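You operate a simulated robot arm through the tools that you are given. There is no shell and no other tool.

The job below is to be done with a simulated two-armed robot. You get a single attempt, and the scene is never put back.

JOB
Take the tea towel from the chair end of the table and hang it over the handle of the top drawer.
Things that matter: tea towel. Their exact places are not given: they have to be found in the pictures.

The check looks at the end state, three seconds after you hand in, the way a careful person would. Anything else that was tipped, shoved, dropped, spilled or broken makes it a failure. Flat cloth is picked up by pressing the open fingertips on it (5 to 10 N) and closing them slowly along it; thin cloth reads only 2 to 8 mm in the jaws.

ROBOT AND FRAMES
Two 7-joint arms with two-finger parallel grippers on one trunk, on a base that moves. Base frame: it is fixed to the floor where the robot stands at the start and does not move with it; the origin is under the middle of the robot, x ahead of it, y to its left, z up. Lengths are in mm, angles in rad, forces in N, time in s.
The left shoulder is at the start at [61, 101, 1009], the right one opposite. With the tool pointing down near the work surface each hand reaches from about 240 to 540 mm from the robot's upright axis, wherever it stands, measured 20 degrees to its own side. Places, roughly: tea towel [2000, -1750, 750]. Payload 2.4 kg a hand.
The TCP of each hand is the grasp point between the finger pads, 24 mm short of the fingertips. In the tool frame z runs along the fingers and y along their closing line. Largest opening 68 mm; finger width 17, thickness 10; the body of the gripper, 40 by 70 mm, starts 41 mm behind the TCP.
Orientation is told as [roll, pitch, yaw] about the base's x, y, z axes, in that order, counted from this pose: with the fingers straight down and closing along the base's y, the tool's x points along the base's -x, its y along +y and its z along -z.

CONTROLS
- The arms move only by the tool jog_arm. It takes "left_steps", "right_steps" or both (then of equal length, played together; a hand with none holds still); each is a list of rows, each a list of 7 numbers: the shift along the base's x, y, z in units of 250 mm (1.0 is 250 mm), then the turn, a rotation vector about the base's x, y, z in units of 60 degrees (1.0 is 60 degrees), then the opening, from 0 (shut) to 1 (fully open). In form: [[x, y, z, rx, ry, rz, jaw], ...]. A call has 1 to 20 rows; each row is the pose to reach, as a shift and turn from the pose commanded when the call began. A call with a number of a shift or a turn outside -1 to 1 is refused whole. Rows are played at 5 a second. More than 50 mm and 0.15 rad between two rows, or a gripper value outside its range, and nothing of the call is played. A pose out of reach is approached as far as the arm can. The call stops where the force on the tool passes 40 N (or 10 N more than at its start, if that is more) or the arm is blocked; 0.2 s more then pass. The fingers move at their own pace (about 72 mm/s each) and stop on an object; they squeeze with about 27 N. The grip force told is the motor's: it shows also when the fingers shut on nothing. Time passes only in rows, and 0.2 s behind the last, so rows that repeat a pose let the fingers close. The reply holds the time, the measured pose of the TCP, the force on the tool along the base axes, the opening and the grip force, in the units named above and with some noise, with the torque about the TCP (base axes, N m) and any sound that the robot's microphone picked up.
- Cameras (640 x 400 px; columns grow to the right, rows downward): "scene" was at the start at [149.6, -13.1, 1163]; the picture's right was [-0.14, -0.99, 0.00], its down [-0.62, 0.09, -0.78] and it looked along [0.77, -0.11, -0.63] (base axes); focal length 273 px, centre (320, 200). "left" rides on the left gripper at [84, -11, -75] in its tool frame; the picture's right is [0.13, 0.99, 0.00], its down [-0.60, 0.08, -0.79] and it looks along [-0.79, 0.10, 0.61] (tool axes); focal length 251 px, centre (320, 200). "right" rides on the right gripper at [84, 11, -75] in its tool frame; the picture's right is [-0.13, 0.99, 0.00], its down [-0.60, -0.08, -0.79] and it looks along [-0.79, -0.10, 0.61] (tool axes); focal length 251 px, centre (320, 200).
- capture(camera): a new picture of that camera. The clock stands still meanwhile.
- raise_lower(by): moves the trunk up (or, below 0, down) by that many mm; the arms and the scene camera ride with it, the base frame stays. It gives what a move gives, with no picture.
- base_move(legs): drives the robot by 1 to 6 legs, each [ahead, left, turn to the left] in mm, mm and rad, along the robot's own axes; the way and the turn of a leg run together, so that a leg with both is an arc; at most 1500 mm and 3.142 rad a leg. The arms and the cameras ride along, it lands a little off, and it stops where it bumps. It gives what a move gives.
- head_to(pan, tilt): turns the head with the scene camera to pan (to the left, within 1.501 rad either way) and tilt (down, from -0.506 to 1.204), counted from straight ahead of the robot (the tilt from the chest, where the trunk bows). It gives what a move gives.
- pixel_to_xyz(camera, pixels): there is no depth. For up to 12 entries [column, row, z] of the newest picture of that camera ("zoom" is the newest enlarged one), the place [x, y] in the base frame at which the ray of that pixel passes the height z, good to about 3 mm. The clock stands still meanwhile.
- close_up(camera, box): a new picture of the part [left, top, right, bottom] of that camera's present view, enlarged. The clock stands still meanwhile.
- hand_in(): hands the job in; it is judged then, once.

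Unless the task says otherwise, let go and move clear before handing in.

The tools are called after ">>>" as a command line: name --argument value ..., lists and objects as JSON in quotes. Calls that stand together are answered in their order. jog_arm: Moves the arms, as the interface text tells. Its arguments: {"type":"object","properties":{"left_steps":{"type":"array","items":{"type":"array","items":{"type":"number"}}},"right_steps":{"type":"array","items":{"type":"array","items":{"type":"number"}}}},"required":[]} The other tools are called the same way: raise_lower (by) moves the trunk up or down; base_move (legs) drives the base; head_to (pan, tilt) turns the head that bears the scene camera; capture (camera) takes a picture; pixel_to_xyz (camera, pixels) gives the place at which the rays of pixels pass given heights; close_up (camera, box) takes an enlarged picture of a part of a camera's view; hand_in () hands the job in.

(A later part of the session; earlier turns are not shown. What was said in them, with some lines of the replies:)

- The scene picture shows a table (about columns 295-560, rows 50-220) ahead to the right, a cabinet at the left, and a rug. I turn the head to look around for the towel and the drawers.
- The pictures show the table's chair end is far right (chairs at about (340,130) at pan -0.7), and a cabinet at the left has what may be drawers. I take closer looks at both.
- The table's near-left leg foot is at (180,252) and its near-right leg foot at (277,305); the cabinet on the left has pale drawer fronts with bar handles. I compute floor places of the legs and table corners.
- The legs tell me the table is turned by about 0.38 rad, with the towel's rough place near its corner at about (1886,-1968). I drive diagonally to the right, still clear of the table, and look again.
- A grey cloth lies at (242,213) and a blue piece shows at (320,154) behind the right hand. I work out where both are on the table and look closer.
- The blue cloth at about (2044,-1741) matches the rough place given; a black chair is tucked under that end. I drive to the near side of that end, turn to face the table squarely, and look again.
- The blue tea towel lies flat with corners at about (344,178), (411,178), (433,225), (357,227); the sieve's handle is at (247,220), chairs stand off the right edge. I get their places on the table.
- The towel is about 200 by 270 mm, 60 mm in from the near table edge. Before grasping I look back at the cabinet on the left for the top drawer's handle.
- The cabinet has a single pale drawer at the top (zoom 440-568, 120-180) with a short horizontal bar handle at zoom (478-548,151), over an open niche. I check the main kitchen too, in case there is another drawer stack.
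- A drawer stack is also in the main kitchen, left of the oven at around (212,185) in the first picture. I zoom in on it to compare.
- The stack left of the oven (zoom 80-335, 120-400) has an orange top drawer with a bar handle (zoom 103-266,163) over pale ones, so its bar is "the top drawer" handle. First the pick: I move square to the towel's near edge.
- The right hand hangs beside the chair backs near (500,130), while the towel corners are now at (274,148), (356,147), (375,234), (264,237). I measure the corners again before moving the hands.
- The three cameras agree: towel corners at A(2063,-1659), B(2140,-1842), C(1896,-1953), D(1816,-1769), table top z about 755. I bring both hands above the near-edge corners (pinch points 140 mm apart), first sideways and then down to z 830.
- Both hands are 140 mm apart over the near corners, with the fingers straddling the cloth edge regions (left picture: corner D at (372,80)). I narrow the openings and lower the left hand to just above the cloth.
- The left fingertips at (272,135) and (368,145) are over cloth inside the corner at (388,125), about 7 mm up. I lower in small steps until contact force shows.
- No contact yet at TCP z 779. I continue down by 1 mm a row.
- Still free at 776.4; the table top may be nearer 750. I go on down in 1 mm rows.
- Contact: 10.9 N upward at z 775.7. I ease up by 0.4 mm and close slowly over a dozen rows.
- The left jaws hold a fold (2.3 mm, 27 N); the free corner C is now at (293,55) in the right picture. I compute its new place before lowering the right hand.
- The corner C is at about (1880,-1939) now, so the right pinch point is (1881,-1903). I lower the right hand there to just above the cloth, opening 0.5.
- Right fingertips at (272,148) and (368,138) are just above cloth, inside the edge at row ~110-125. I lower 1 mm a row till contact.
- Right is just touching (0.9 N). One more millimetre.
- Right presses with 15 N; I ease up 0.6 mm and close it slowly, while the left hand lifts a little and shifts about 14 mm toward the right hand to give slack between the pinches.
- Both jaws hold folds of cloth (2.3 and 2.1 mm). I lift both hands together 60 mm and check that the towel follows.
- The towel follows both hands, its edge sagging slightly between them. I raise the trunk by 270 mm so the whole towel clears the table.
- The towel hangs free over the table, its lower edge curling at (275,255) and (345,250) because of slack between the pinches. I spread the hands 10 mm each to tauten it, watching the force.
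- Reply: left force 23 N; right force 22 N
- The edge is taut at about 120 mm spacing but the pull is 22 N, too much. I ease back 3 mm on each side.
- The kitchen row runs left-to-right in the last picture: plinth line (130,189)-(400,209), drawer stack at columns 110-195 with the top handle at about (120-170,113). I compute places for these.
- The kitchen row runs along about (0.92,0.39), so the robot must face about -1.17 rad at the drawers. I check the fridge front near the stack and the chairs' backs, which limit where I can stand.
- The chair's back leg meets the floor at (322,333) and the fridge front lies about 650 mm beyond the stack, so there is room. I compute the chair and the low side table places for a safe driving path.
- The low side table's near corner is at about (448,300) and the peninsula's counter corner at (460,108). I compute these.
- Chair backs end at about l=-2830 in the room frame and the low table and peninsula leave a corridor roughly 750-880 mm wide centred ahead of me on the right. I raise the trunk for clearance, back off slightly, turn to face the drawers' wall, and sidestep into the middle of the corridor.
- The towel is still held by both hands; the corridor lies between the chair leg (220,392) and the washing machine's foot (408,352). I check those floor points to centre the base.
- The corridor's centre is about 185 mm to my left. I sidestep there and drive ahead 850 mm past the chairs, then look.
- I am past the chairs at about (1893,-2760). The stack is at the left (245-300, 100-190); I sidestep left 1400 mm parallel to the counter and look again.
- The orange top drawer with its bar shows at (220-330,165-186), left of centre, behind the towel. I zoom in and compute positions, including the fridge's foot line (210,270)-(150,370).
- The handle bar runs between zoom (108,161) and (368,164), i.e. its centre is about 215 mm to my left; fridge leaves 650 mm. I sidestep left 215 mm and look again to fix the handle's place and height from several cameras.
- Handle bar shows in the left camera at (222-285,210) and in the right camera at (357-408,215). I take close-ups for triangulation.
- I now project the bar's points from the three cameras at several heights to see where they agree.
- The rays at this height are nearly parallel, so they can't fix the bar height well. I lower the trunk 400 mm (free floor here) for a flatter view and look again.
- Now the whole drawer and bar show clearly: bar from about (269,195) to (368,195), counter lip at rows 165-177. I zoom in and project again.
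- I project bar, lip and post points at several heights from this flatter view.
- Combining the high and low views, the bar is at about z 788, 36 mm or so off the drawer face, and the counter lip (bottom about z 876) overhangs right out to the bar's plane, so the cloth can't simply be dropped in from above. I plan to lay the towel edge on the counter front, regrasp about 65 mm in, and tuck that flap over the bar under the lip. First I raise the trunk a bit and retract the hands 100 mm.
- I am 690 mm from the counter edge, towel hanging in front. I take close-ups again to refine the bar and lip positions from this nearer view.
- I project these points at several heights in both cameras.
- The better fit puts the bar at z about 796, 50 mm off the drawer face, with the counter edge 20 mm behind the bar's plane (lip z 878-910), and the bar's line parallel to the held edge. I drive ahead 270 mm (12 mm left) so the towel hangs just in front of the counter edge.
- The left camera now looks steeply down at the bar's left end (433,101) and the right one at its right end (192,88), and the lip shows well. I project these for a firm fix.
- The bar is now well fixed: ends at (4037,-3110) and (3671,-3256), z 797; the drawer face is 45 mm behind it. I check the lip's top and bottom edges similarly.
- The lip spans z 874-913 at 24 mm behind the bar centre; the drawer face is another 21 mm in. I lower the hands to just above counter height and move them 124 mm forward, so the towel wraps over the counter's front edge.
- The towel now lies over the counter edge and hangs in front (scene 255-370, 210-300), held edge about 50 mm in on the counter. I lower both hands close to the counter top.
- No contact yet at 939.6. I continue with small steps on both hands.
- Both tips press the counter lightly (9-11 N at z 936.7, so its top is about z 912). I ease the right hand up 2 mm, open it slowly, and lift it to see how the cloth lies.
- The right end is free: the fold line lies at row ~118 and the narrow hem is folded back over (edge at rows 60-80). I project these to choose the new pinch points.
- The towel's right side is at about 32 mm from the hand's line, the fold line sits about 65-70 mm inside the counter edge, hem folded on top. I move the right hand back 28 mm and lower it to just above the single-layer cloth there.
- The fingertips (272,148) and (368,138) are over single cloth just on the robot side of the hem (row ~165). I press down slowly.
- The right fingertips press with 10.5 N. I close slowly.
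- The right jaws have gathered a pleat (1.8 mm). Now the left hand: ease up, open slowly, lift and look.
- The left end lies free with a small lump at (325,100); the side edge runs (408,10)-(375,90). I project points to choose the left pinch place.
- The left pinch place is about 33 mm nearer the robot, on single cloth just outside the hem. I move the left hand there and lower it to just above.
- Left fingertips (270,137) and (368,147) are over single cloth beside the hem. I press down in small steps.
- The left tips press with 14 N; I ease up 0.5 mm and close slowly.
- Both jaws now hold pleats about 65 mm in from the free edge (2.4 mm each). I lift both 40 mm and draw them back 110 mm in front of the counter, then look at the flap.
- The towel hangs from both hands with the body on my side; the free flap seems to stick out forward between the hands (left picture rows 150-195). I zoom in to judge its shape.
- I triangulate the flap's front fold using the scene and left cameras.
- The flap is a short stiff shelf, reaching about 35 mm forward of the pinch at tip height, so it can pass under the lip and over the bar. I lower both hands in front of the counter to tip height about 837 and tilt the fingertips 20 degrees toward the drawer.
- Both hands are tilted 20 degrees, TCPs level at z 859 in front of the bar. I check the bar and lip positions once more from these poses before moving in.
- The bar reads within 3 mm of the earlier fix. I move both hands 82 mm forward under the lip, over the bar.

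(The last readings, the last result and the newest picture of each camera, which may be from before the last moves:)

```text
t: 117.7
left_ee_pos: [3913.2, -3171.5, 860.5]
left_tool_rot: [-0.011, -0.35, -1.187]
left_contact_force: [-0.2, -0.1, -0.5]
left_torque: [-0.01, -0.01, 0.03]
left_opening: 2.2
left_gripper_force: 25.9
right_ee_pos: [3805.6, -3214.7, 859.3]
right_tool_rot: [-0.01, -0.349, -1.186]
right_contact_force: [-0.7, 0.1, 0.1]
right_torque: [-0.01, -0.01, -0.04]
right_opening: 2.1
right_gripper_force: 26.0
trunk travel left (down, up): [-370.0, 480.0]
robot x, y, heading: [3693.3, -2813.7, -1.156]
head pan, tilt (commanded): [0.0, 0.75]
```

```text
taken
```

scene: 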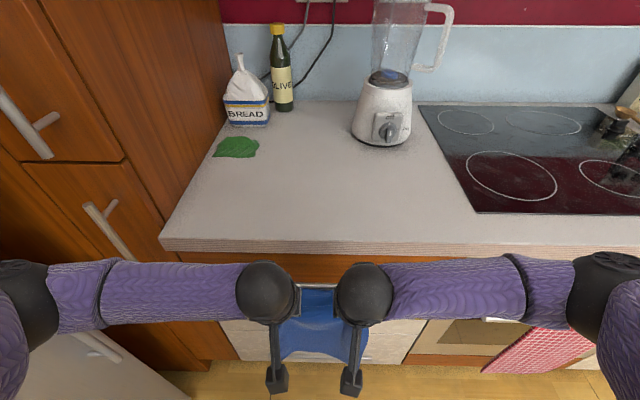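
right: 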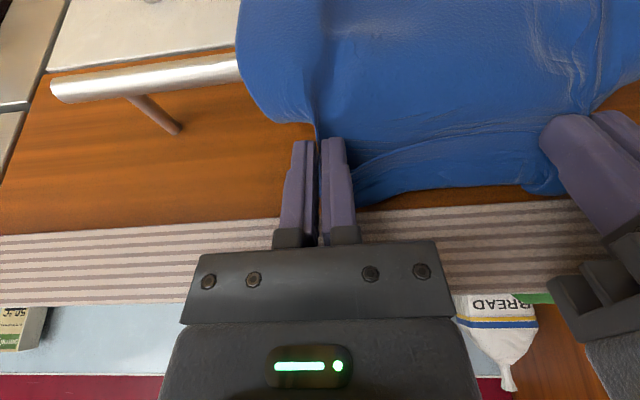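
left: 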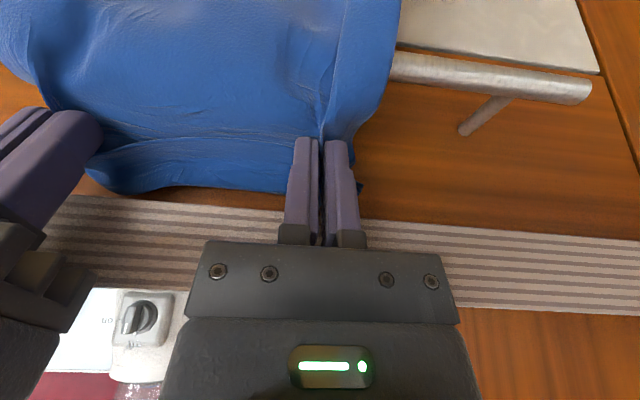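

No contact forces; the cloth body lies over the bar and the flap is under the lip behind it. I lower both hands slowly behind the bar (65 mm down, 13 mm in).

>>> jog_arm --left_steps '[[0.003, -0.008, -0.03, 0, 0, 0, 0], [0.006, -0.016, -0.06, 0, 0, 0, 0], [0.009, -0.024, -0.09, 0, 0, 0, 0], [0.012, -0.032, -0.12, 0, 0, 0, 0], [0.015, -0.04, -0.15, 0, 0, 0, 0], [0.018, -0.046, -0.18, 0, 0, 0, 0], [0.019, -0.048, -0.21, 0, 0, 0, 0], [0.019, -0.048, -0.235, 0, 0, 0, 0], [0.019, -0.048, -0.235, 0, 0, 0, 0]]' --right_steps '[[0.003, -0.008, -0.03, 0, 0, 0, 0], [0.006, -0.016, -0.06, 0, 0, 0, 0], [0.009, -0.024, -0.09, 0, 0, 0, 0], [0.012, -0.032, -0.12, 0, 0, 0, 0], [0.015, -0.04, -0.15, 0, 0, 0, 0], [0.018, -0.046, -0.18, 0, 0, 0, 0], [0.019, -0.048, -0.21, 0, 0, 0, 0], [0.019, -0.048, -0.235, 0, 0, 0, 0], [0.019, -0.048, -0.235, 0, 0, 0, 0]]'

>>> capture --camera "left"

>>> capture --camera "right"

```text
t: 118.2
left_ee_pos: [3913.2, -3171.9, 860.2]
left_tool_rot: [-0.015, -0.369, -1.185]
left_contact_force: [2.4, 14.7, 26.8]
left_torque: [-1.09, -0.48, 0.42]
left_opening: 2.0
left_gripper_force: 26.5
right_ee_pos: [3806.9, -3214.2, 859.1]
right_tool_rot: [-0.006, -0.368, -1.191]
right_contact_force: [-13.6, 7.0, 25.7]
right_torque: [-0.62, -1.23, 0.02]
right_opening: 2.1
right_gripper_force: 26.5
trunk travel left (down, up): [-370.0, 480.0]
robot x, y, heading: [3693.3, -2813.0, -1.163]
head pan, tilt (commanded): [0.0, 0.75]
stopped in row 2 (left hand): the force on the tool passed its limit at 47 N (the readings are from after the stop); the commanded pose is now the measured one
```

```text
taken
```

left: 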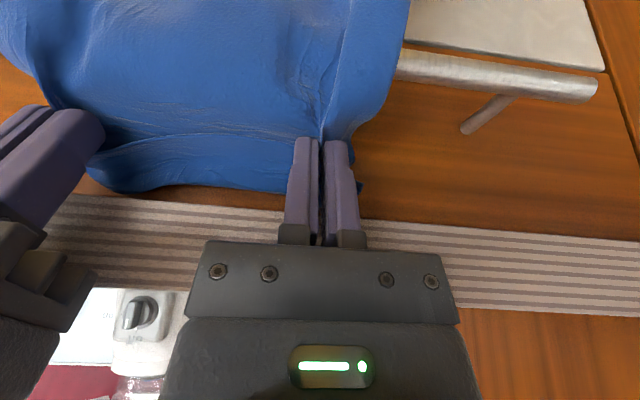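

```text
taken
```

right: 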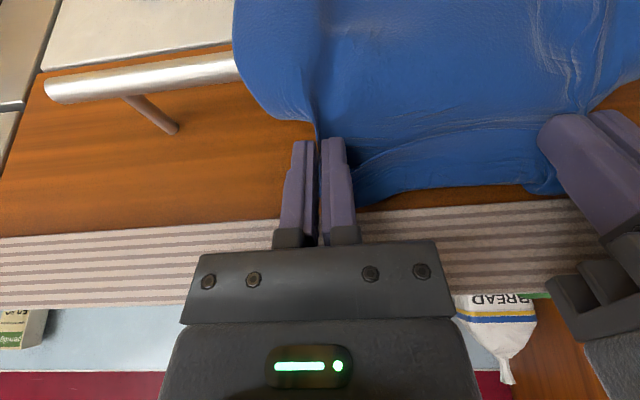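

Both hands were stopped at once by an upward-outward force (27 N up, torque about -1.2 N m): the gripper bodies' front corners rest on the counter's edge, so 20 degrees is too upright. I back off a little, tilt on to 30 degrees, and return over the bar.

>>> jog_arm --left_steps '[[-0.018, 0.0445, 0.016, 0, 0, 0, 0], [-0.018, 0.0445, 0.016, -0.069, -0.028, 0, 0], [-0.018, 0.0445, 0.016, -0.137, -0.055, 0, 0], [-0.012, 0.03, 0.008, -0.137, -0.055, 0, 0], [-0.006, 0.016, 0, -0.137, -0.055, 0, 0], [-0.006, 0.016, 0, -0.137, -0.055, 0, 0]]' --right_steps '[[-0.018, 0.0445, 0.016, 0, 0, 0, 0], [-0.018, 0.0445, 0.016, -0.069, -0.028, 0, 0], [-0.018, 0.0445, 0.016, -0.137, -0.055, 0, 0], [-0.012, 0.03, 0.008, -0.137, -0.055, 0, 0], [-0.006, 0.016, 0, -0.137, -0.055, 0, 0], [-0.006, 0.016, 0, -0.137, -0.055, 0, 0]]'

>>> capture --camera "left"

>>> capture --camera "right"

```text
t: 119.6
left_ee_pos: [3913.6, -3172.4, 854.4]
left_tool_rot: [-0.016, -0.514, -1.188]
left_contact_force: [-0.7, -0.1, -0.6]
left_torque: [0.01, 0.0, 0.0]
left_opening: 2.2
left_gripper_force: 26.7
right_ee_pos: [3806.8, -3214.8, 854.9]
right_tool_rot: [-0.008, -0.513, -1.188]
right_contact_force: [0.0, 1.2, 0.4]
right_torque: [0.0, 0.0, -0.03]
right_opening: 2.1
right_gripper_force: 25.7
trunk travel left (down, up): [-370.0, 480.0]
robot x, y, heading: [3695.2, -2818.0, -1.161]
head pan, tilt (commanded): [0.0, 0.75]
```

```text
taken
```

left: 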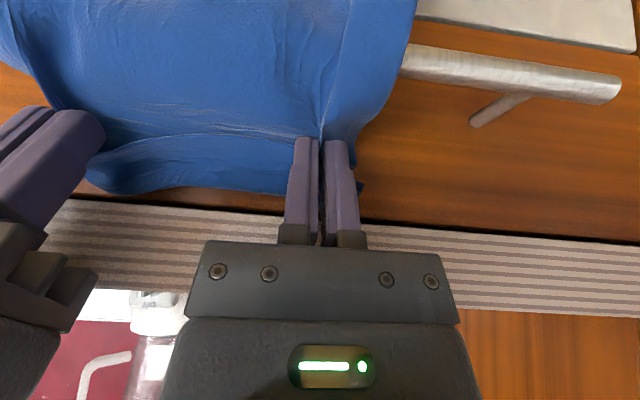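

```text
taken
```

right: 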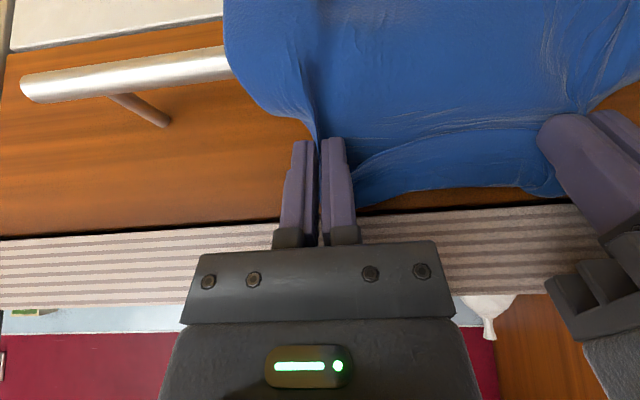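

Tilt is now 0.514 rad and there is no contact; tips are at about z 834 behind the bar line. I lower again slowly, 52 mm down and 8 mm in.

>>> jog_arm --left_steps '[[0.0015, -0.004, -0.026, 0, 0, 0, 0], [0.003, -0.0075, -0.052, 0, 0, 0, 0], [0.0045, -0.011, -0.078, 0, 0, 0, 0], [0.006, -0.015, -0.104, 0, 0, 0, 0], [0.0075, -0.019, -0.13, 0, 0, 0, 0], [0.009, -0.0225, -0.156, 0, 0, 0, 0], [0.0105, -0.026, -0.182, 0, 0, 0, 0], [0.012, -0.03, -0.206, 0, 0, 0, 0], [0.012, -0.03, -0.206, 0, 0, 0, 0]]' --right_steps '[[0.0015, -0.004, -0.026, 0, 0, 0, 0], [0.003, -0.0075, -0.052, 0, 0, 0, 0], [0.0045, -0.011, -0.078, 0, 0, 0, 0], [0.006, -0.015, -0.104, 0, 0, 0, 0], [0.0075, -0.019, -0.13, 0, 0, 0, 0], [0.009, -0.0225, -0.156, 0, 0, 0, 0], [0.0105, -0.026, -0.182, 0, 0, 0, 0], [0.012, -0.03, -0.206, 0, 0, 0, 0], [0.012, -0.03, -0.206, 0, 0, 0, 0]]'

>>> capture --camera "left"

>>> capture --camera "right"

```text
t: 121.6
left_ee_pos: [3917.4, -3180.4, 801.0]
left_tool_rot: [-0.016, -0.512, -1.183]
left_contact_force: [0.2, 0.5, 0.1]
left_torque: [0.0, 0.0, 0.0]
left_opening: 2.3
left_gripper_force: 26.1
right_ee_pos: [3809.5, -3223.4, 802.4]
right_tool_rot: [-0.006, -0.514, -1.189]
right_contact_force: [0.9, -0.7, 0.4]
right_torque: [-0.01, 0.01, 0.09]
right_opening: 2.1
right_gripper_force: 26.3
trunk travel left (down, up): [-370.0, 480.0]
robot x, y, heading: [3696.1, -2814.3, -1.162]
head pan, tilt (commanded): [0.0, 0.75]
```

```text
taken
```

left: 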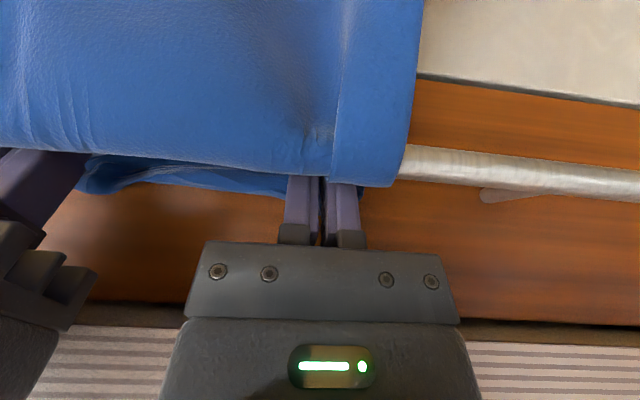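

```text
taken
```

right: 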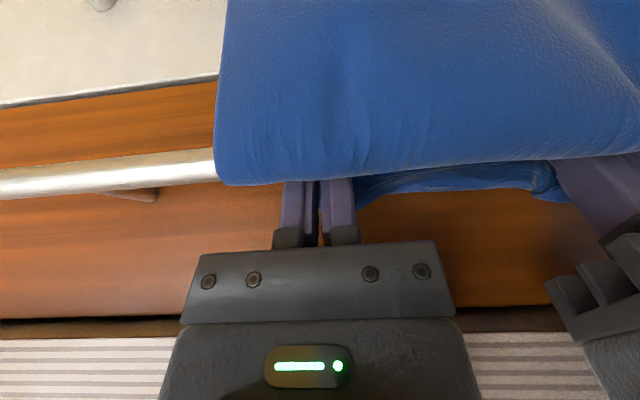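

Excellent: the body hangs in front of the bar and both fingertips hold the flap behind it (left picture: bar at (400-640,165-185) passes under the cloth, fingers behind), with no contact force. I now open the right hand gently and withdraw it upward the way it came, keeping the left hand holding.

>>> jog_arm --right_steps '[[0, 0, 0, 0, 0, 0, 0.05], [0, 0, 0, 0, 0, 0, 0.1], [0, 0, 0, 0, 0, 0, 0.18], [0, 0, 0, 0, 0, 0, 0.25], [0, 0, 0, 0, 0, 0, 0.25], [-0.001, 0.003, 0.026, 0, 0, 0, 0.25], [-0.0025, 0.006, 0.052, 0, 0, 0, 0.25], [-0.004, 0.01, 0.08, 0, 0, 0, 0.25], [-0.0055, 0.014, 0.11, 0, 0, 0, 0.25], [-0.007, 0.018, 0.14, 0, 0, 0, 0.25], [-0.009, 0.022, 0.17, 0, 0, 0, 0.25], [-0.012, 0.03, 0.206, 0, 0, 0, 0.25], [-0.012, 0.03, 0.206, 0, 0, 0, 0.25]]'

>>> capture --camera "right"

>>> capture --camera "left"

```text
t: 124.4
left_ee_pos: [3917.0, -3179.5, 802.9]
left_tool_rot: [-0.017, -0.514, -1.185]
left_contact_force: [0.2, -0.4, 0.6]
left_torque: [0.01, -0.03, 0.04]
left_opening: 2.1
left_gripper_force: 26.1
right_ee_pos: [3807.1, -3214.4, 853.7]
right_tool_rot: [-0.005, -0.512, -1.189]
right_contact_force: [0.5, -0.8, -0.2]
right_torque: [0.03, 0.04, -0.02]
right_opening: 16.9
right_gripper_force: 0.1
trunk travel left (down, up): [-370.0, 480.0]
robot x, y, heading: [3695.0, -2809.6, -1.162]
head pan, tilt (commanded): [0.0, 0.75]
```

```text
taken
```

right: 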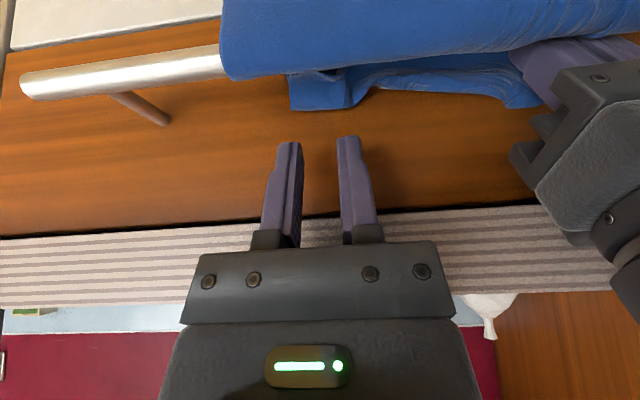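

```text
taken
```

left: 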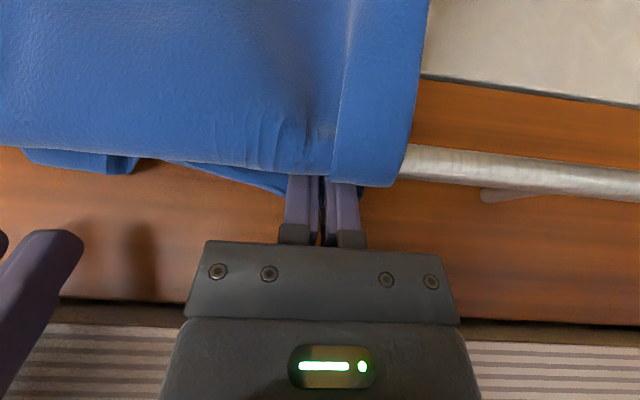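

The right end stays draped over the bar, with the flap visible behind it at (290-540,60-110). I zoom in on it.

>>> close_up --camera "right" --box '[200, 0, 560, 200]'

>>> head_to --pan 0.0 --tilt 0.95

>>> capture --camera "scene"

```text
1.78 times, centred on (380, 100) of right
```

zoom: 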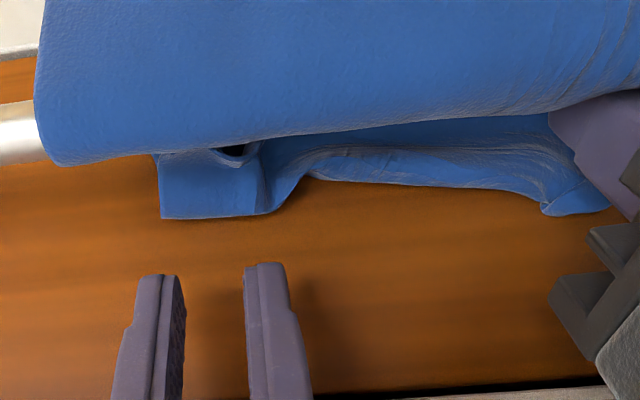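

```text
t: 125.2
left_ee_pos: [3916.0, -3180.6, 803.4]
left_tool_rot: [-0.016, -0.513, -1.186]
left_contact_force: [1.0, 0.5, 0.3]
left_torque: [-0.02, 0.02, 0.04]
left_opening: 2.1
left_gripper_force: 26.4
right_ee_pos: [3807.4, -3214.9, 855.5]
right_tool_rot: [-0.008, -0.513, -1.189]
right_contact_force: [-0.3, 0.6, -0.4]
right_torque: [0.02, 0.03, 0.0]
right_opening: 17.1
right_gripper_force: 0.1
trunk travel left (down, up): [-370.0, 480.0]
robot x, y, heading: [3690.6, -2812.8, -1.164]
head pan, tilt (commanded): [0.0, 0.949]
```

```text
taken
```

scene: 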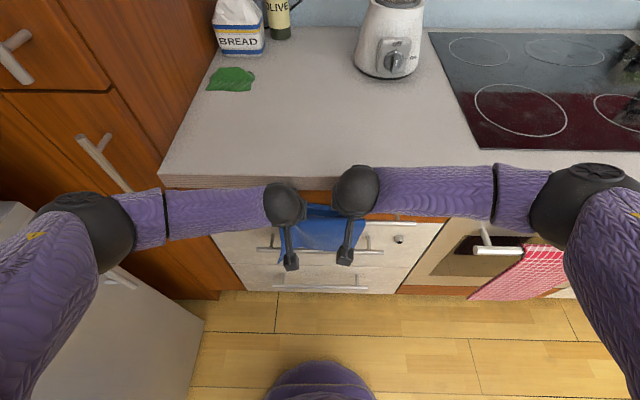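

The flap lies behind the bar, reaching toward the drawer face. With the right jaws shut I push it down behind the bar near the face so that it hangs.

>>> jog_arm --right_steps '[[0, 0, 0, 0, 0, 0, 0], [0.004, -0.01, -0.02, 0, 0, 0, 0], [0.01, -0.024, -0.06, 0, 0, 0, 0], [0.016, -0.04, -0.1, 0, 0, 0, 0], [0.019, -0.048, -0.13, 0, 0, 0, 0], [0.02, -0.05, -0.16, 0, 0, 0, 0], [0.02, -0.05, -0.19, 0, 0, 0, 0], [0.02, -0.05, -0.215, 0, 0, 0, 0], [0.02, -0.05, -0.234, 0, 0, 0, 0], [0.02, -0.05, -0.234, 0, 0, 0, 0]]'

>>> capture --camera "right"

```text
t: 126.1
left_ee_pos: [3914.5, -3178.0, 806.5]
left_tool_rot: [-0.014, -0.52, -1.186]
left_contact_force: [0.5, -3.1, 1.4]
left_torque: [-0.01, 0.04, -0.01]
left_opening: 1.9
left_gripper_force: 26.5
right_ee_pos: [3809.4, -3218.3, 835.0]
right_tool_rot: [-0.003, -0.514, -1.186]
right_contact_force: [-15.6, 25.7, 13.5]
right_torque: [-1.52, -1.14, 0.3]
right_opening: 0.0
right_gripper_force: 23.5
trunk travel left (down, up): [-370.0, 480.0]
robot x, y, heading: [3691.5, -2816.8, -1.165]
head pan, tilt (commanded): [0.0, 0.949]
stopped in row 4 (right hand): the force on the tool passed its limit at 45 N (the readings are from after the stop); the commanded pose is now the measured one
```

```text
taken
```

right: 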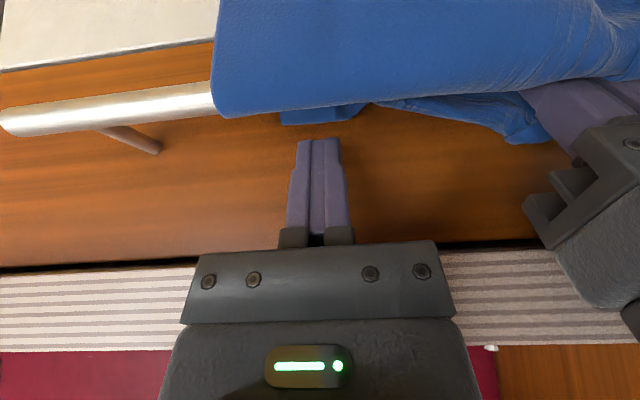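

The gripper body touched the lip front (force outward at lip height), since I moved inward too early. I back out 4 mm, go straight down below the lip, and only then move inward.

>>> jog_arm --right_steps '[[-0.006, 0.015, 0, 0, 0, 0, 0], [-0.006, 0.015, -0.03, 0, 0, 0, 0], [-0.006, 0.015, -0.06, 0, 0, 0, 0], [-0.004, 0.01, -0.09, 0, 0, 0, 0], [0, 0, -0.11, 0, 0, 0, 0], [0.005, -0.013, -0.125, 0, 0, 0, 0], [0.01, -0.025, -0.14, 0, 0, 0, 0], [0.014, -0.035, -0.156, 0, 0, 0, 0], [0.014, -0.035, -0.156, 0, 0, 0, 0]]'

>>> capture --camera "right"

>>> capture --camera "left"

```text
t: 128.1
left_ee_pos: [3916.3, -3179.6, 803.9]
left_tool_rot: [-0.015, -0.516, -1.184]
left_contact_force: [0.8, -0.6, 0.5]
left_torque: [0.0, -0.04, 0.02]
left_opening: 2.0
left_gripper_force: 25.8
right_ee_pos: [3812.3, -3228.7, 793.8]
right_tool_rot: [-0.006, -0.51, -1.186]
right_contact_force: [-9.0, 20.1, -2.5]
right_torque: [-1.53, -0.66, 0.35]
right_opening: 0.4
right_gripper_force: 23.9
trunk travel left (down, up): [-370.0, 480.0]
robot x, y, heading: [3693.2, -2814.0, -1.164]
head pan, tilt (commanded): [0.0, 0.949]
```

```text
taken
```

right: 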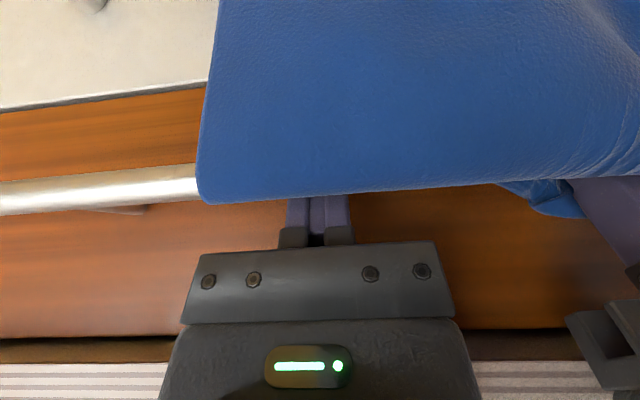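

```text
taken
```

left: 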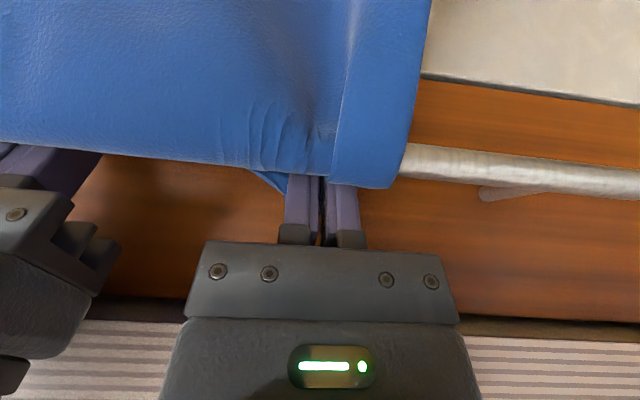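

The flap is now down behind the bar on the right half (no blue above the bar at right). The fingertip touches the drawer face with about 22 N, so I back off and withdraw the right hand upward.

>>> jog_arm --right_steps '[[-0.006, 0.015, 0.004, 0, 0, 0, 0], [-0.012, 0.03, 0.03, 0, 0, 0, 0], [-0.016, 0.04, 0.07, 0, 0, 0, 0], [-0.018, 0.045, 0.11, 0, 0, 0, 0], [-0.018, 0.045, 0.16, 0, 0, 0, 0], [-0.018, 0.045, 0.21, 0, 0, 0, 0], [-0.018, 0.045, 0.25, 0, 0, 0, 0], [-0.018, 0.045, 0.25, 0, 0, 0, 0]]'

>>> close_up --camera "right" --box '[200, 0, 560, 200]'

>>> capture --camera "left"

```text
t: 129.9
left_ee_pos: [3916.3, -3181.0, 804.0]
left_tool_rot: [-0.015, -0.513, -1.187]
left_contact_force: [-0.6, 0.6, 0.5]
left_torque: [0.02, -0.01, 0.03]
left_opening: 1.9
left_gripper_force: 26.7
right_ee_pos: [3809.0, -3220.5, 857.9]
right_tool_rot: [-0.003, -0.514, -1.189]
right_contact_force: [0.2, 0.6, -1.0]
right_torque: [0.02, -0.01, -0.02]
right_opening: 0.0
right_gripper_force: 23.5
trunk travel left (down, up): [-370.0, 480.0]
robot x, y, heading: [3697.2, -2814.2, -1.162]
head pan, tilt (commanded): [0.0, 0.949]
```

```text
1.78 times, centred on (380, 100) of right
```

zoom: 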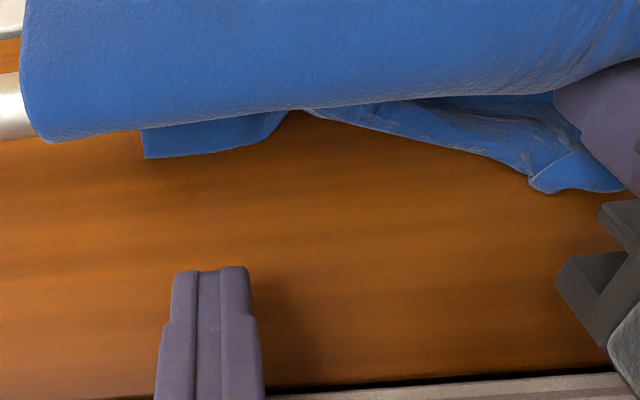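

```text
taken
```

left: 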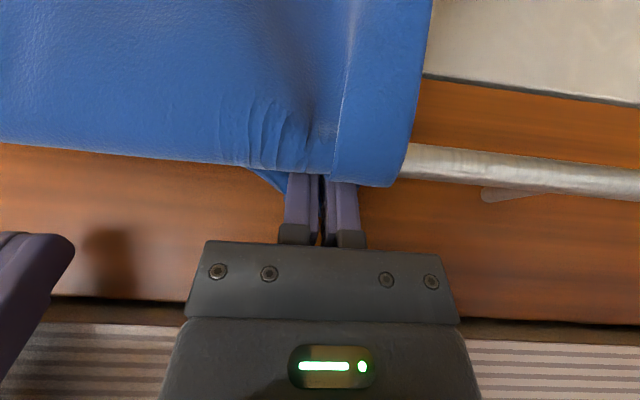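

The right half's flap now hangs behind the bar (only a small corner at zoom (145-280,120-158)). Now the left hand: open gently and withdraw upward.

>>> jog_arm --left_steps '[[0, 0, 0, 0, 0, 0, 0.05], [0, 0, 0, 0, 0, 0, 0.1], [0, 0, 0, 0, 0, 0, 0.18], [0, 0, 0, 0, 0, 0, 0.25], [0, 0, 0, 0, 0, 0, 0.25], [-0.001, 0.003, 0.026, 0, 0, 0, 0.25], [-0.0025, 0.006, 0.052, 0, 0, 0, 0.25], [-0.004, 0.01, 0.08, 0, 0, 0, 0.25], [-0.0055, 0.014, 0.11, 0, 0, 0, 0.25], [-0.007, 0.018, 0.14, 0, 0, 0, 0.25], [-0.009, 0.022, 0.17, 0, 0, 0, 0.25], [-0.012, 0.03, 0.206, 0, 0, 0, 0.25], [-0.012, 0.03, 0.206, 0, 0, 0, 0.25]]'

>>> capture --camera "left"

>>> capture --camera "right"

>>> capture --camera "scene"

```text
t: 131.7
left_ee_pos: [3914.0, -3174.1, 815.3]
left_tool_rot: [-0.013, -0.502, -1.185]
left_contact_force: [-0.7, 0.0, 0.7]
left_torque: [-0.01, 0.02, -0.02]
left_opening: 16.8
left_gripper_force: 0.1
right_ee_pos: [3809.3, -3218.1, 856.8]
right_tool_rot: [-0.003, -0.512, -1.186]
right_contact_force: [0.2, 0.4, -0.8]
right_torque: [0.0, 0.01, 0.02]
right_opening: 0.2
right_gripper_force: 24.1
trunk travel left (down, up): [-370.0, 480.0]
robot x, y, heading: [3692.9, -2810.6, -1.16]
head pan, tilt (commanded): [0.0, 0.949]
stopped in row 8 (left hand): the force on the tool passed its limit at 46 N (the readings are from after the stop); the commanded pose is now the measured one
```

```text
taken
```

left: 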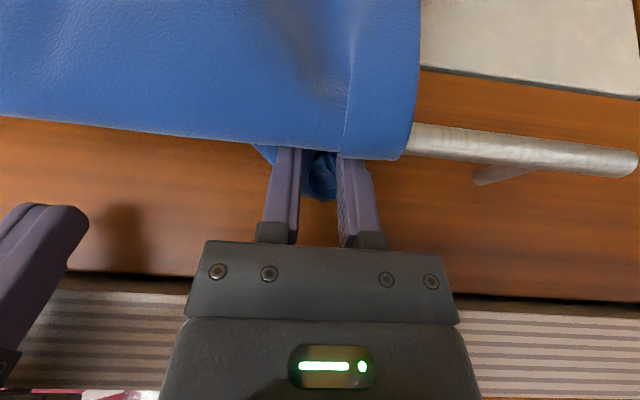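

```text
taken
```

right: 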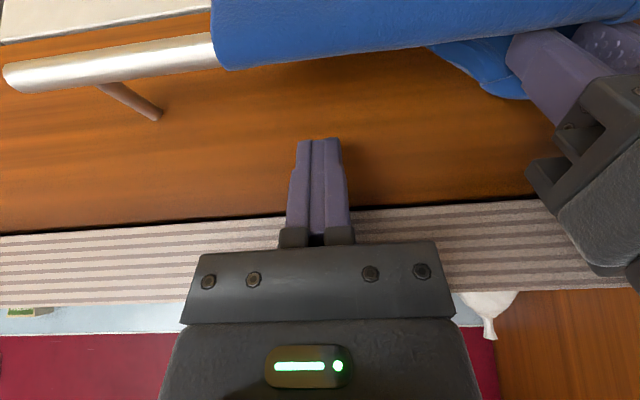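

```text
taken
```

scene: 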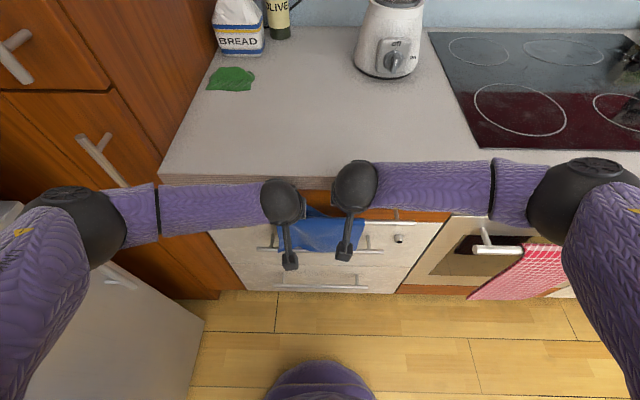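

The left body corner nicked the lip's underside on the way up (stopped at 46 N, now zero force at z 815). I go on by moving out 3 mm while rising, then straight up.

>>> jog_arm --left_steps '[[-0.0022, 0.0055, 0.01, 0, 0, 0, 0.25], [-0.0045, 0.011, 0.022, 0, 0, 0, 0.25], [-0.006, 0.015, 0.04, 0, 0, 0, 0.25], [-0.0075, 0.0186, 0.06, 0, 0, 0, 0.25], [-0.0075, 0.0186, 0.09, 0, 0, 0, 0.25], [-0.0075, 0.0186, 0.12, 0, 0, 0, 0.25], [-0.0075, 0.0186, 0.16, 0, 0, 0, 0.25], [-0.0075, 0.0186, 0.16, 0, 0, 0, 0.25]]'

>>> capture --camera "left"

>>> capture --camera "right"

```text
t: 133.4
left_ee_pos: [3912.7, -3169.7, 855.2]
left_tool_rot: [-0.015, -0.504, -1.184]
left_contact_force: [-0.3, 0.2, -0.6]
left_torque: [-0.01, 0.01, 0.02]
left_opening: 16.8
left_gripper_force: 0.1
right_ee_pos: [3810.2, -3220.3, 855.0]
right_tool_rot: [-0.004, -0.512, -1.187]
right_contact_force: [-0.4, -0.5, -0.7]
right_torque: [-0.01, 0.0, 0.01]
right_opening: 0.0
right_gripper_force: 23.8
trunk travel left (down, up): [-370.0, 480.0]
robot x, y, heading: [3691.7, -2811.0, -1.161]
head pan, tilt (commanded): [0.0, 0.949]
```

```text
taken
```

left: 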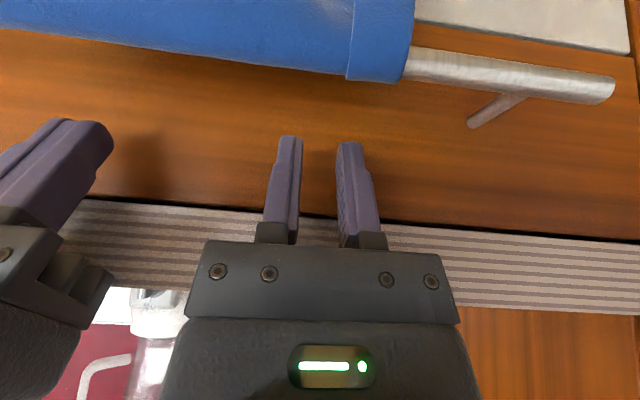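

```text
taken
```

right: 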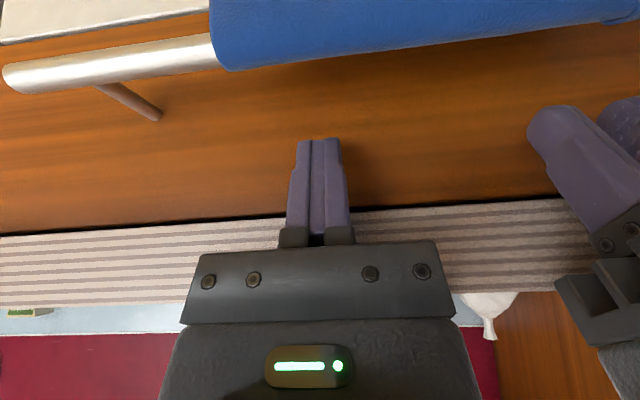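

Both hands are free and the towel stays on the bar; no flap shows above the bar, so it should be hanging behind. I draw both hands straight back 80 mm from under the lip and look again.

>>> jog_arm --left_steps '[[-0.03, 0.074, 0, 0, 0, 0, 0.25], [-0.06, 0.148, 0, 0, 0, 0, 0.25], [-0.09, 0.223, 0, 0, 0, 0, 0.25], [-0.12, 0.297, 0, 0, 0, 0, 0.25], [-0.12, 0.297, 0, 0, 0, 0, 0.25]]' --right_steps '[[-0.03, 0.074, 0, 0, 0, 0, 0], [-0.06, 0.148, 0, 0, 0, 0, 0], [-0.09, 0.223, 0, 0, 0, 0, 0], [-0.12, 0.297, 0, 0, 0, 0, 0], [-0.12, 0.297, 0, 0, 0, 0, 0]]'

>>> capture --camera "left"

>>> capture --camera "right"

>>> close_up --camera "scene" --box '[200, 160, 440, 310]'

```text
t: 134.7
left_ee_pos: [3880.1, -3095.6, 854.8]
left_tool_rot: [-0.012, -0.505, -1.185]
left_contact_force: [-0.7, -0.3, -0.5]
left_torque: [0.03, 0.0, 0.0]
left_opening: 17.0
left_gripper_force: 0.1
right_ee_pos: [3778.7, -3145.0, 858.2]
right_tool_rot: [-0.005, -0.511, -1.188]
right_contact_force: [-0.4, 0.4, -0.6]
right_torque: [0.04, 0.01, 0.0]
right_opening: 0.1
right_gripper_force: 23.7
trunk travel left (down, up): [-370.0, 480.0]
robot x, y, heading: [3690.5, -2815.3, -1.157]
head pan, tilt (commanded): [0.0, 0.949]
```

```text
taken
```

left: 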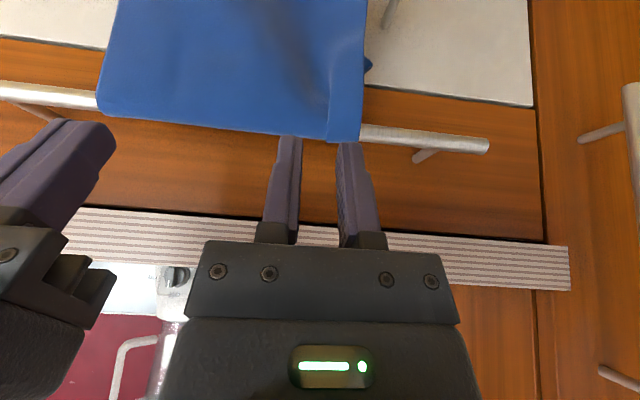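

```text
taken
```

right: 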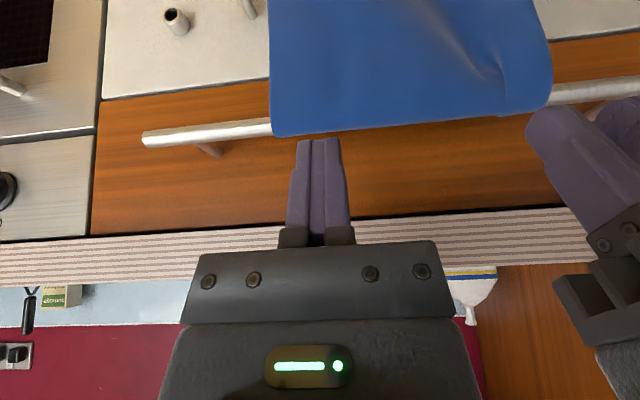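

```text
2.67 times, centred on (320, 235) of scene
```

zoom: 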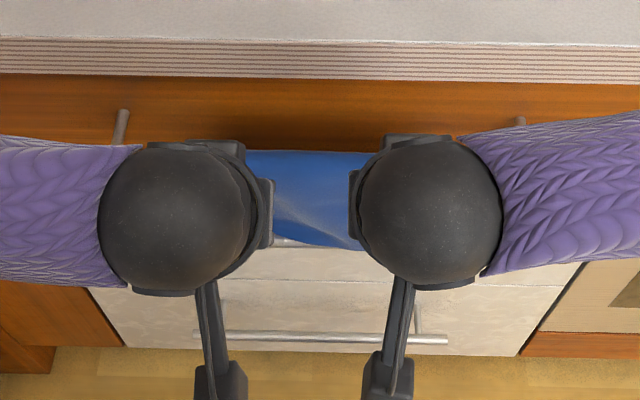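

The towel hangs neatly over the bar with a corner of the back layer peeking at (368,65) in the left picture. I back the base away 400 mm and view it from the front.

>>> base_move --legs '[[-400, 0, 0]]'

>>> raise_lower --by -250

>>> head_to --pan 0.0 --tilt 0.4

>>> capture --camera "scene"

>>> close_up --camera "scene" --box '[220, 120, 440, 260]'

```text
t: 137.2
left_ee_pos: [3720.5, -2727.2, 855.9]
left_tool_rot: [-0.014, -0.502, -1.188]
left_contact_force: [-0.4, -0.3, 0.4]
left_torque: [0.01, -0.01, 0.0]
left_opening: 16.8
left_gripper_force: 0.0
right_ee_pos: [3618.0, -2775.4, 856.0]
right_tool_rot: [-0.005, -0.512, -1.19]
right_contact_force: [0.4, 0.1, 0.0]
right_torque: [-0.02, -0.01, -0.02]
right_opening: 0.1
right_gripper_force: 23.4
trunk travel left (down, up): [-370.0, 480.0]
robot x, y, heading: [3534.0, -2441.4, -1.162]
head pan, tilt (commanded): [0.0, 0.949]
```

```text
t: 139.7
left_ee_pos: [3720.1, -2728.1, 604.9]
left_tool_rot: [-0.014, -0.502, -1.187]
left_contact_force: [0.0, 0.3, 0.0]
left_torque: [-0.01, -0.02, 0.0]
left_opening: 16.9
left_gripper_force: 0.1
right_ee_pos: [3618.5, -2775.8, 606.7]
right_tool_rot: [-0.006, -0.512, -1.19]
right_contact_force: [0.5, -0.2, 0.5]
right_torque: [0.02, -0.03, 0.01]
right_opening: 0.0
right_gripper_force: 23.9
trunk travel left (down, up): [-120.0, 730.0]
robot x, y, heading: [3531.4, -2442.7, -1.166]
head pan, tilt (commanded): [0.0, 0.949]
```

```text
t: 140.7
left_ee_pos: [3721.0, -2726.4, 605.0]
left_tool_rot: [-0.014, -0.501, -1.189]
left_contact_force: [-0.2, 0.0, -0.5]
left_torque: [0.01, -0.02, -0.02]
left_opening: 17.0
left_gripper_force: 0.1
right_ee_pos: [3618.9, -2775.3, 607.2]
right_tool_rot: [-0.006, -0.511, -1.192]
right_contact_force: [-0.2, -0.2, -0.7]
right_torque: [-0.02, -0.01, 0.03]
right_opening: 0.0
right_gripper_force: 24.0
trunk travel left (down, up): [-120.0, 730.0]
robot x, y, heading: [3535.9, -2442.8, -1.164]
head pan, tilt (commanded): [0.0, 0.4]
```

```text
taken
```

scene: 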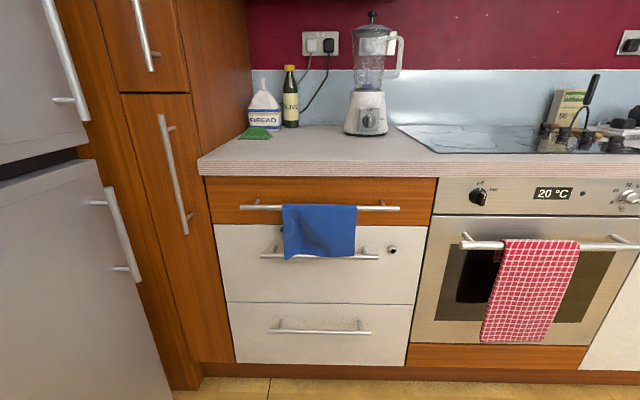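

```text
2.86 times, centred on (330, 190) of scene
```

zoom: 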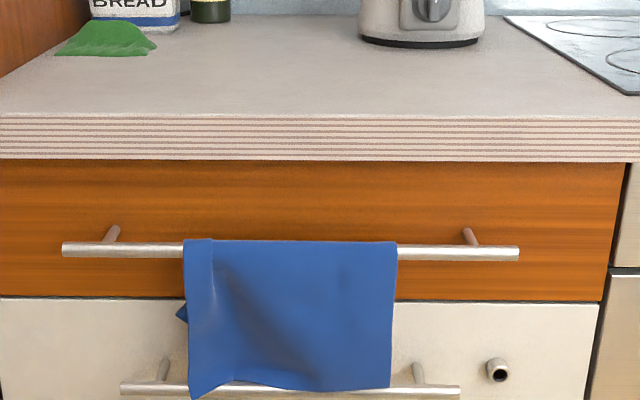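

The towel hangs squarely over the top drawer's bar (zoom 183-397, 240-392), front about 140 mm, the rest behind with a corner showing at (180,315); the drawer is shut and nothing else has moved. I let some seconds pass and check that it does not slip.

>>> jog_arm --right_steps '[[0, 0, 0, 0, 0, 0, 0.2], [0, 0, 0, 0, 0, 0, 0.2], [0, 0, 0, 0, 0, 0, 0.2], [0, 0, 0, 0, 0, 0, 0.2], [0, 0, 0, 0, 0, 0, 0.2], [0, 0, 0, 0, 0, 0, 0.2], [0, 0, 0, 0, 0, 0, 0.2], [0, 0, 0, 0, 0, 0, 0.2], [0, 0, 0, 0, 0, 0, 0.2], [0, 0, 0, 0, 0, 0, 0.2], [0, 0, 0, 0, 0, 0, 0.2], [0, 0, 0, 0, 0, 0, 0.2], [0, 0, 0, 0, 0, 0, 0.2], [0, 0, 0, 0, 0, 0, 0.2], [0, 0, 0, 0, 0, 0, 0.2]]'

>>> close_up --camera "scene" --box '[220, 120, 440, 260]'

>>> capture --camera "left"

```text
t: 143.9
left_ee_pos: [3718.9, -2727.6, 605.3]
left_tool_rot: [-0.013, -0.502, -1.189]
left_contact_force: [0.4, -0.3, 1.0]
left_torque: [0.03, 0.01, 0.02]
left_opening: 17.1
left_gripper_force: 0.0
right_ee_pos: [3619.6, -2775.7, 605.9]
right_tool_rot: [-0.005, -0.511, -1.189]
right_contact_force: [-0.7, -0.3, -0.9]
right_torque: [0.0, -0.02, -0.03]
right_opening: 13.6
right_gripper_force: 0.0
trunk travel left (down, up): [-120.0, 730.0]
robot x, y, heading: [3533.8, -2445.0, -1.162]
head pan, tilt (commanded): [0.0, 0.4]
```

```text
2.86 times, centred on (330, 190) of scene
```

zoom: 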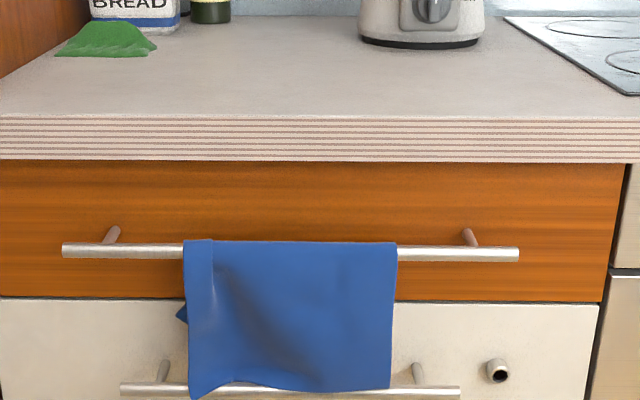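

```text
taken
```

left: 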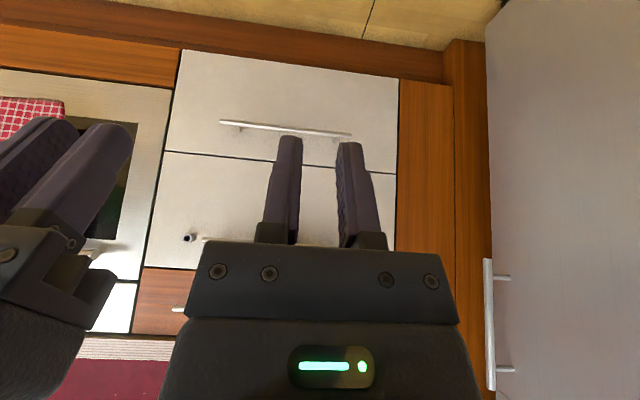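

The picture three seconds later is unchanged: the towel rests over the bar at zoom (183-397,240-392) with its back layer behind, and both hands are well clear. I hand the job in.

>>> hand_in

```text
The job is handed in.
```

The blue tea towel is hanging over the handle of the top drawer in the stack left of the oven. I have handed the job in; the verdict has not come back.

- **How it hangs:** about 140 mm hangs in front of the bar, and the rest is behind it, between the bar and the drawer face. It had not moved when I looked again about three seconds later, with both hands well clear.
- **Which drawer:** I took "top drawer" to mean the orange top one of the three-drawer stack. The other cabinet has only a single drawer, so that seemed the less likely reading.
- **Contacts on the way:** the grippers touched the counter edge (up to about 47 N) and one fingertip pressed lightly on the drawer face. The drawer still looks shut and the things on the counter look undisturbed. I did not go back to look at the table or chairs, but the base never bumped anything.
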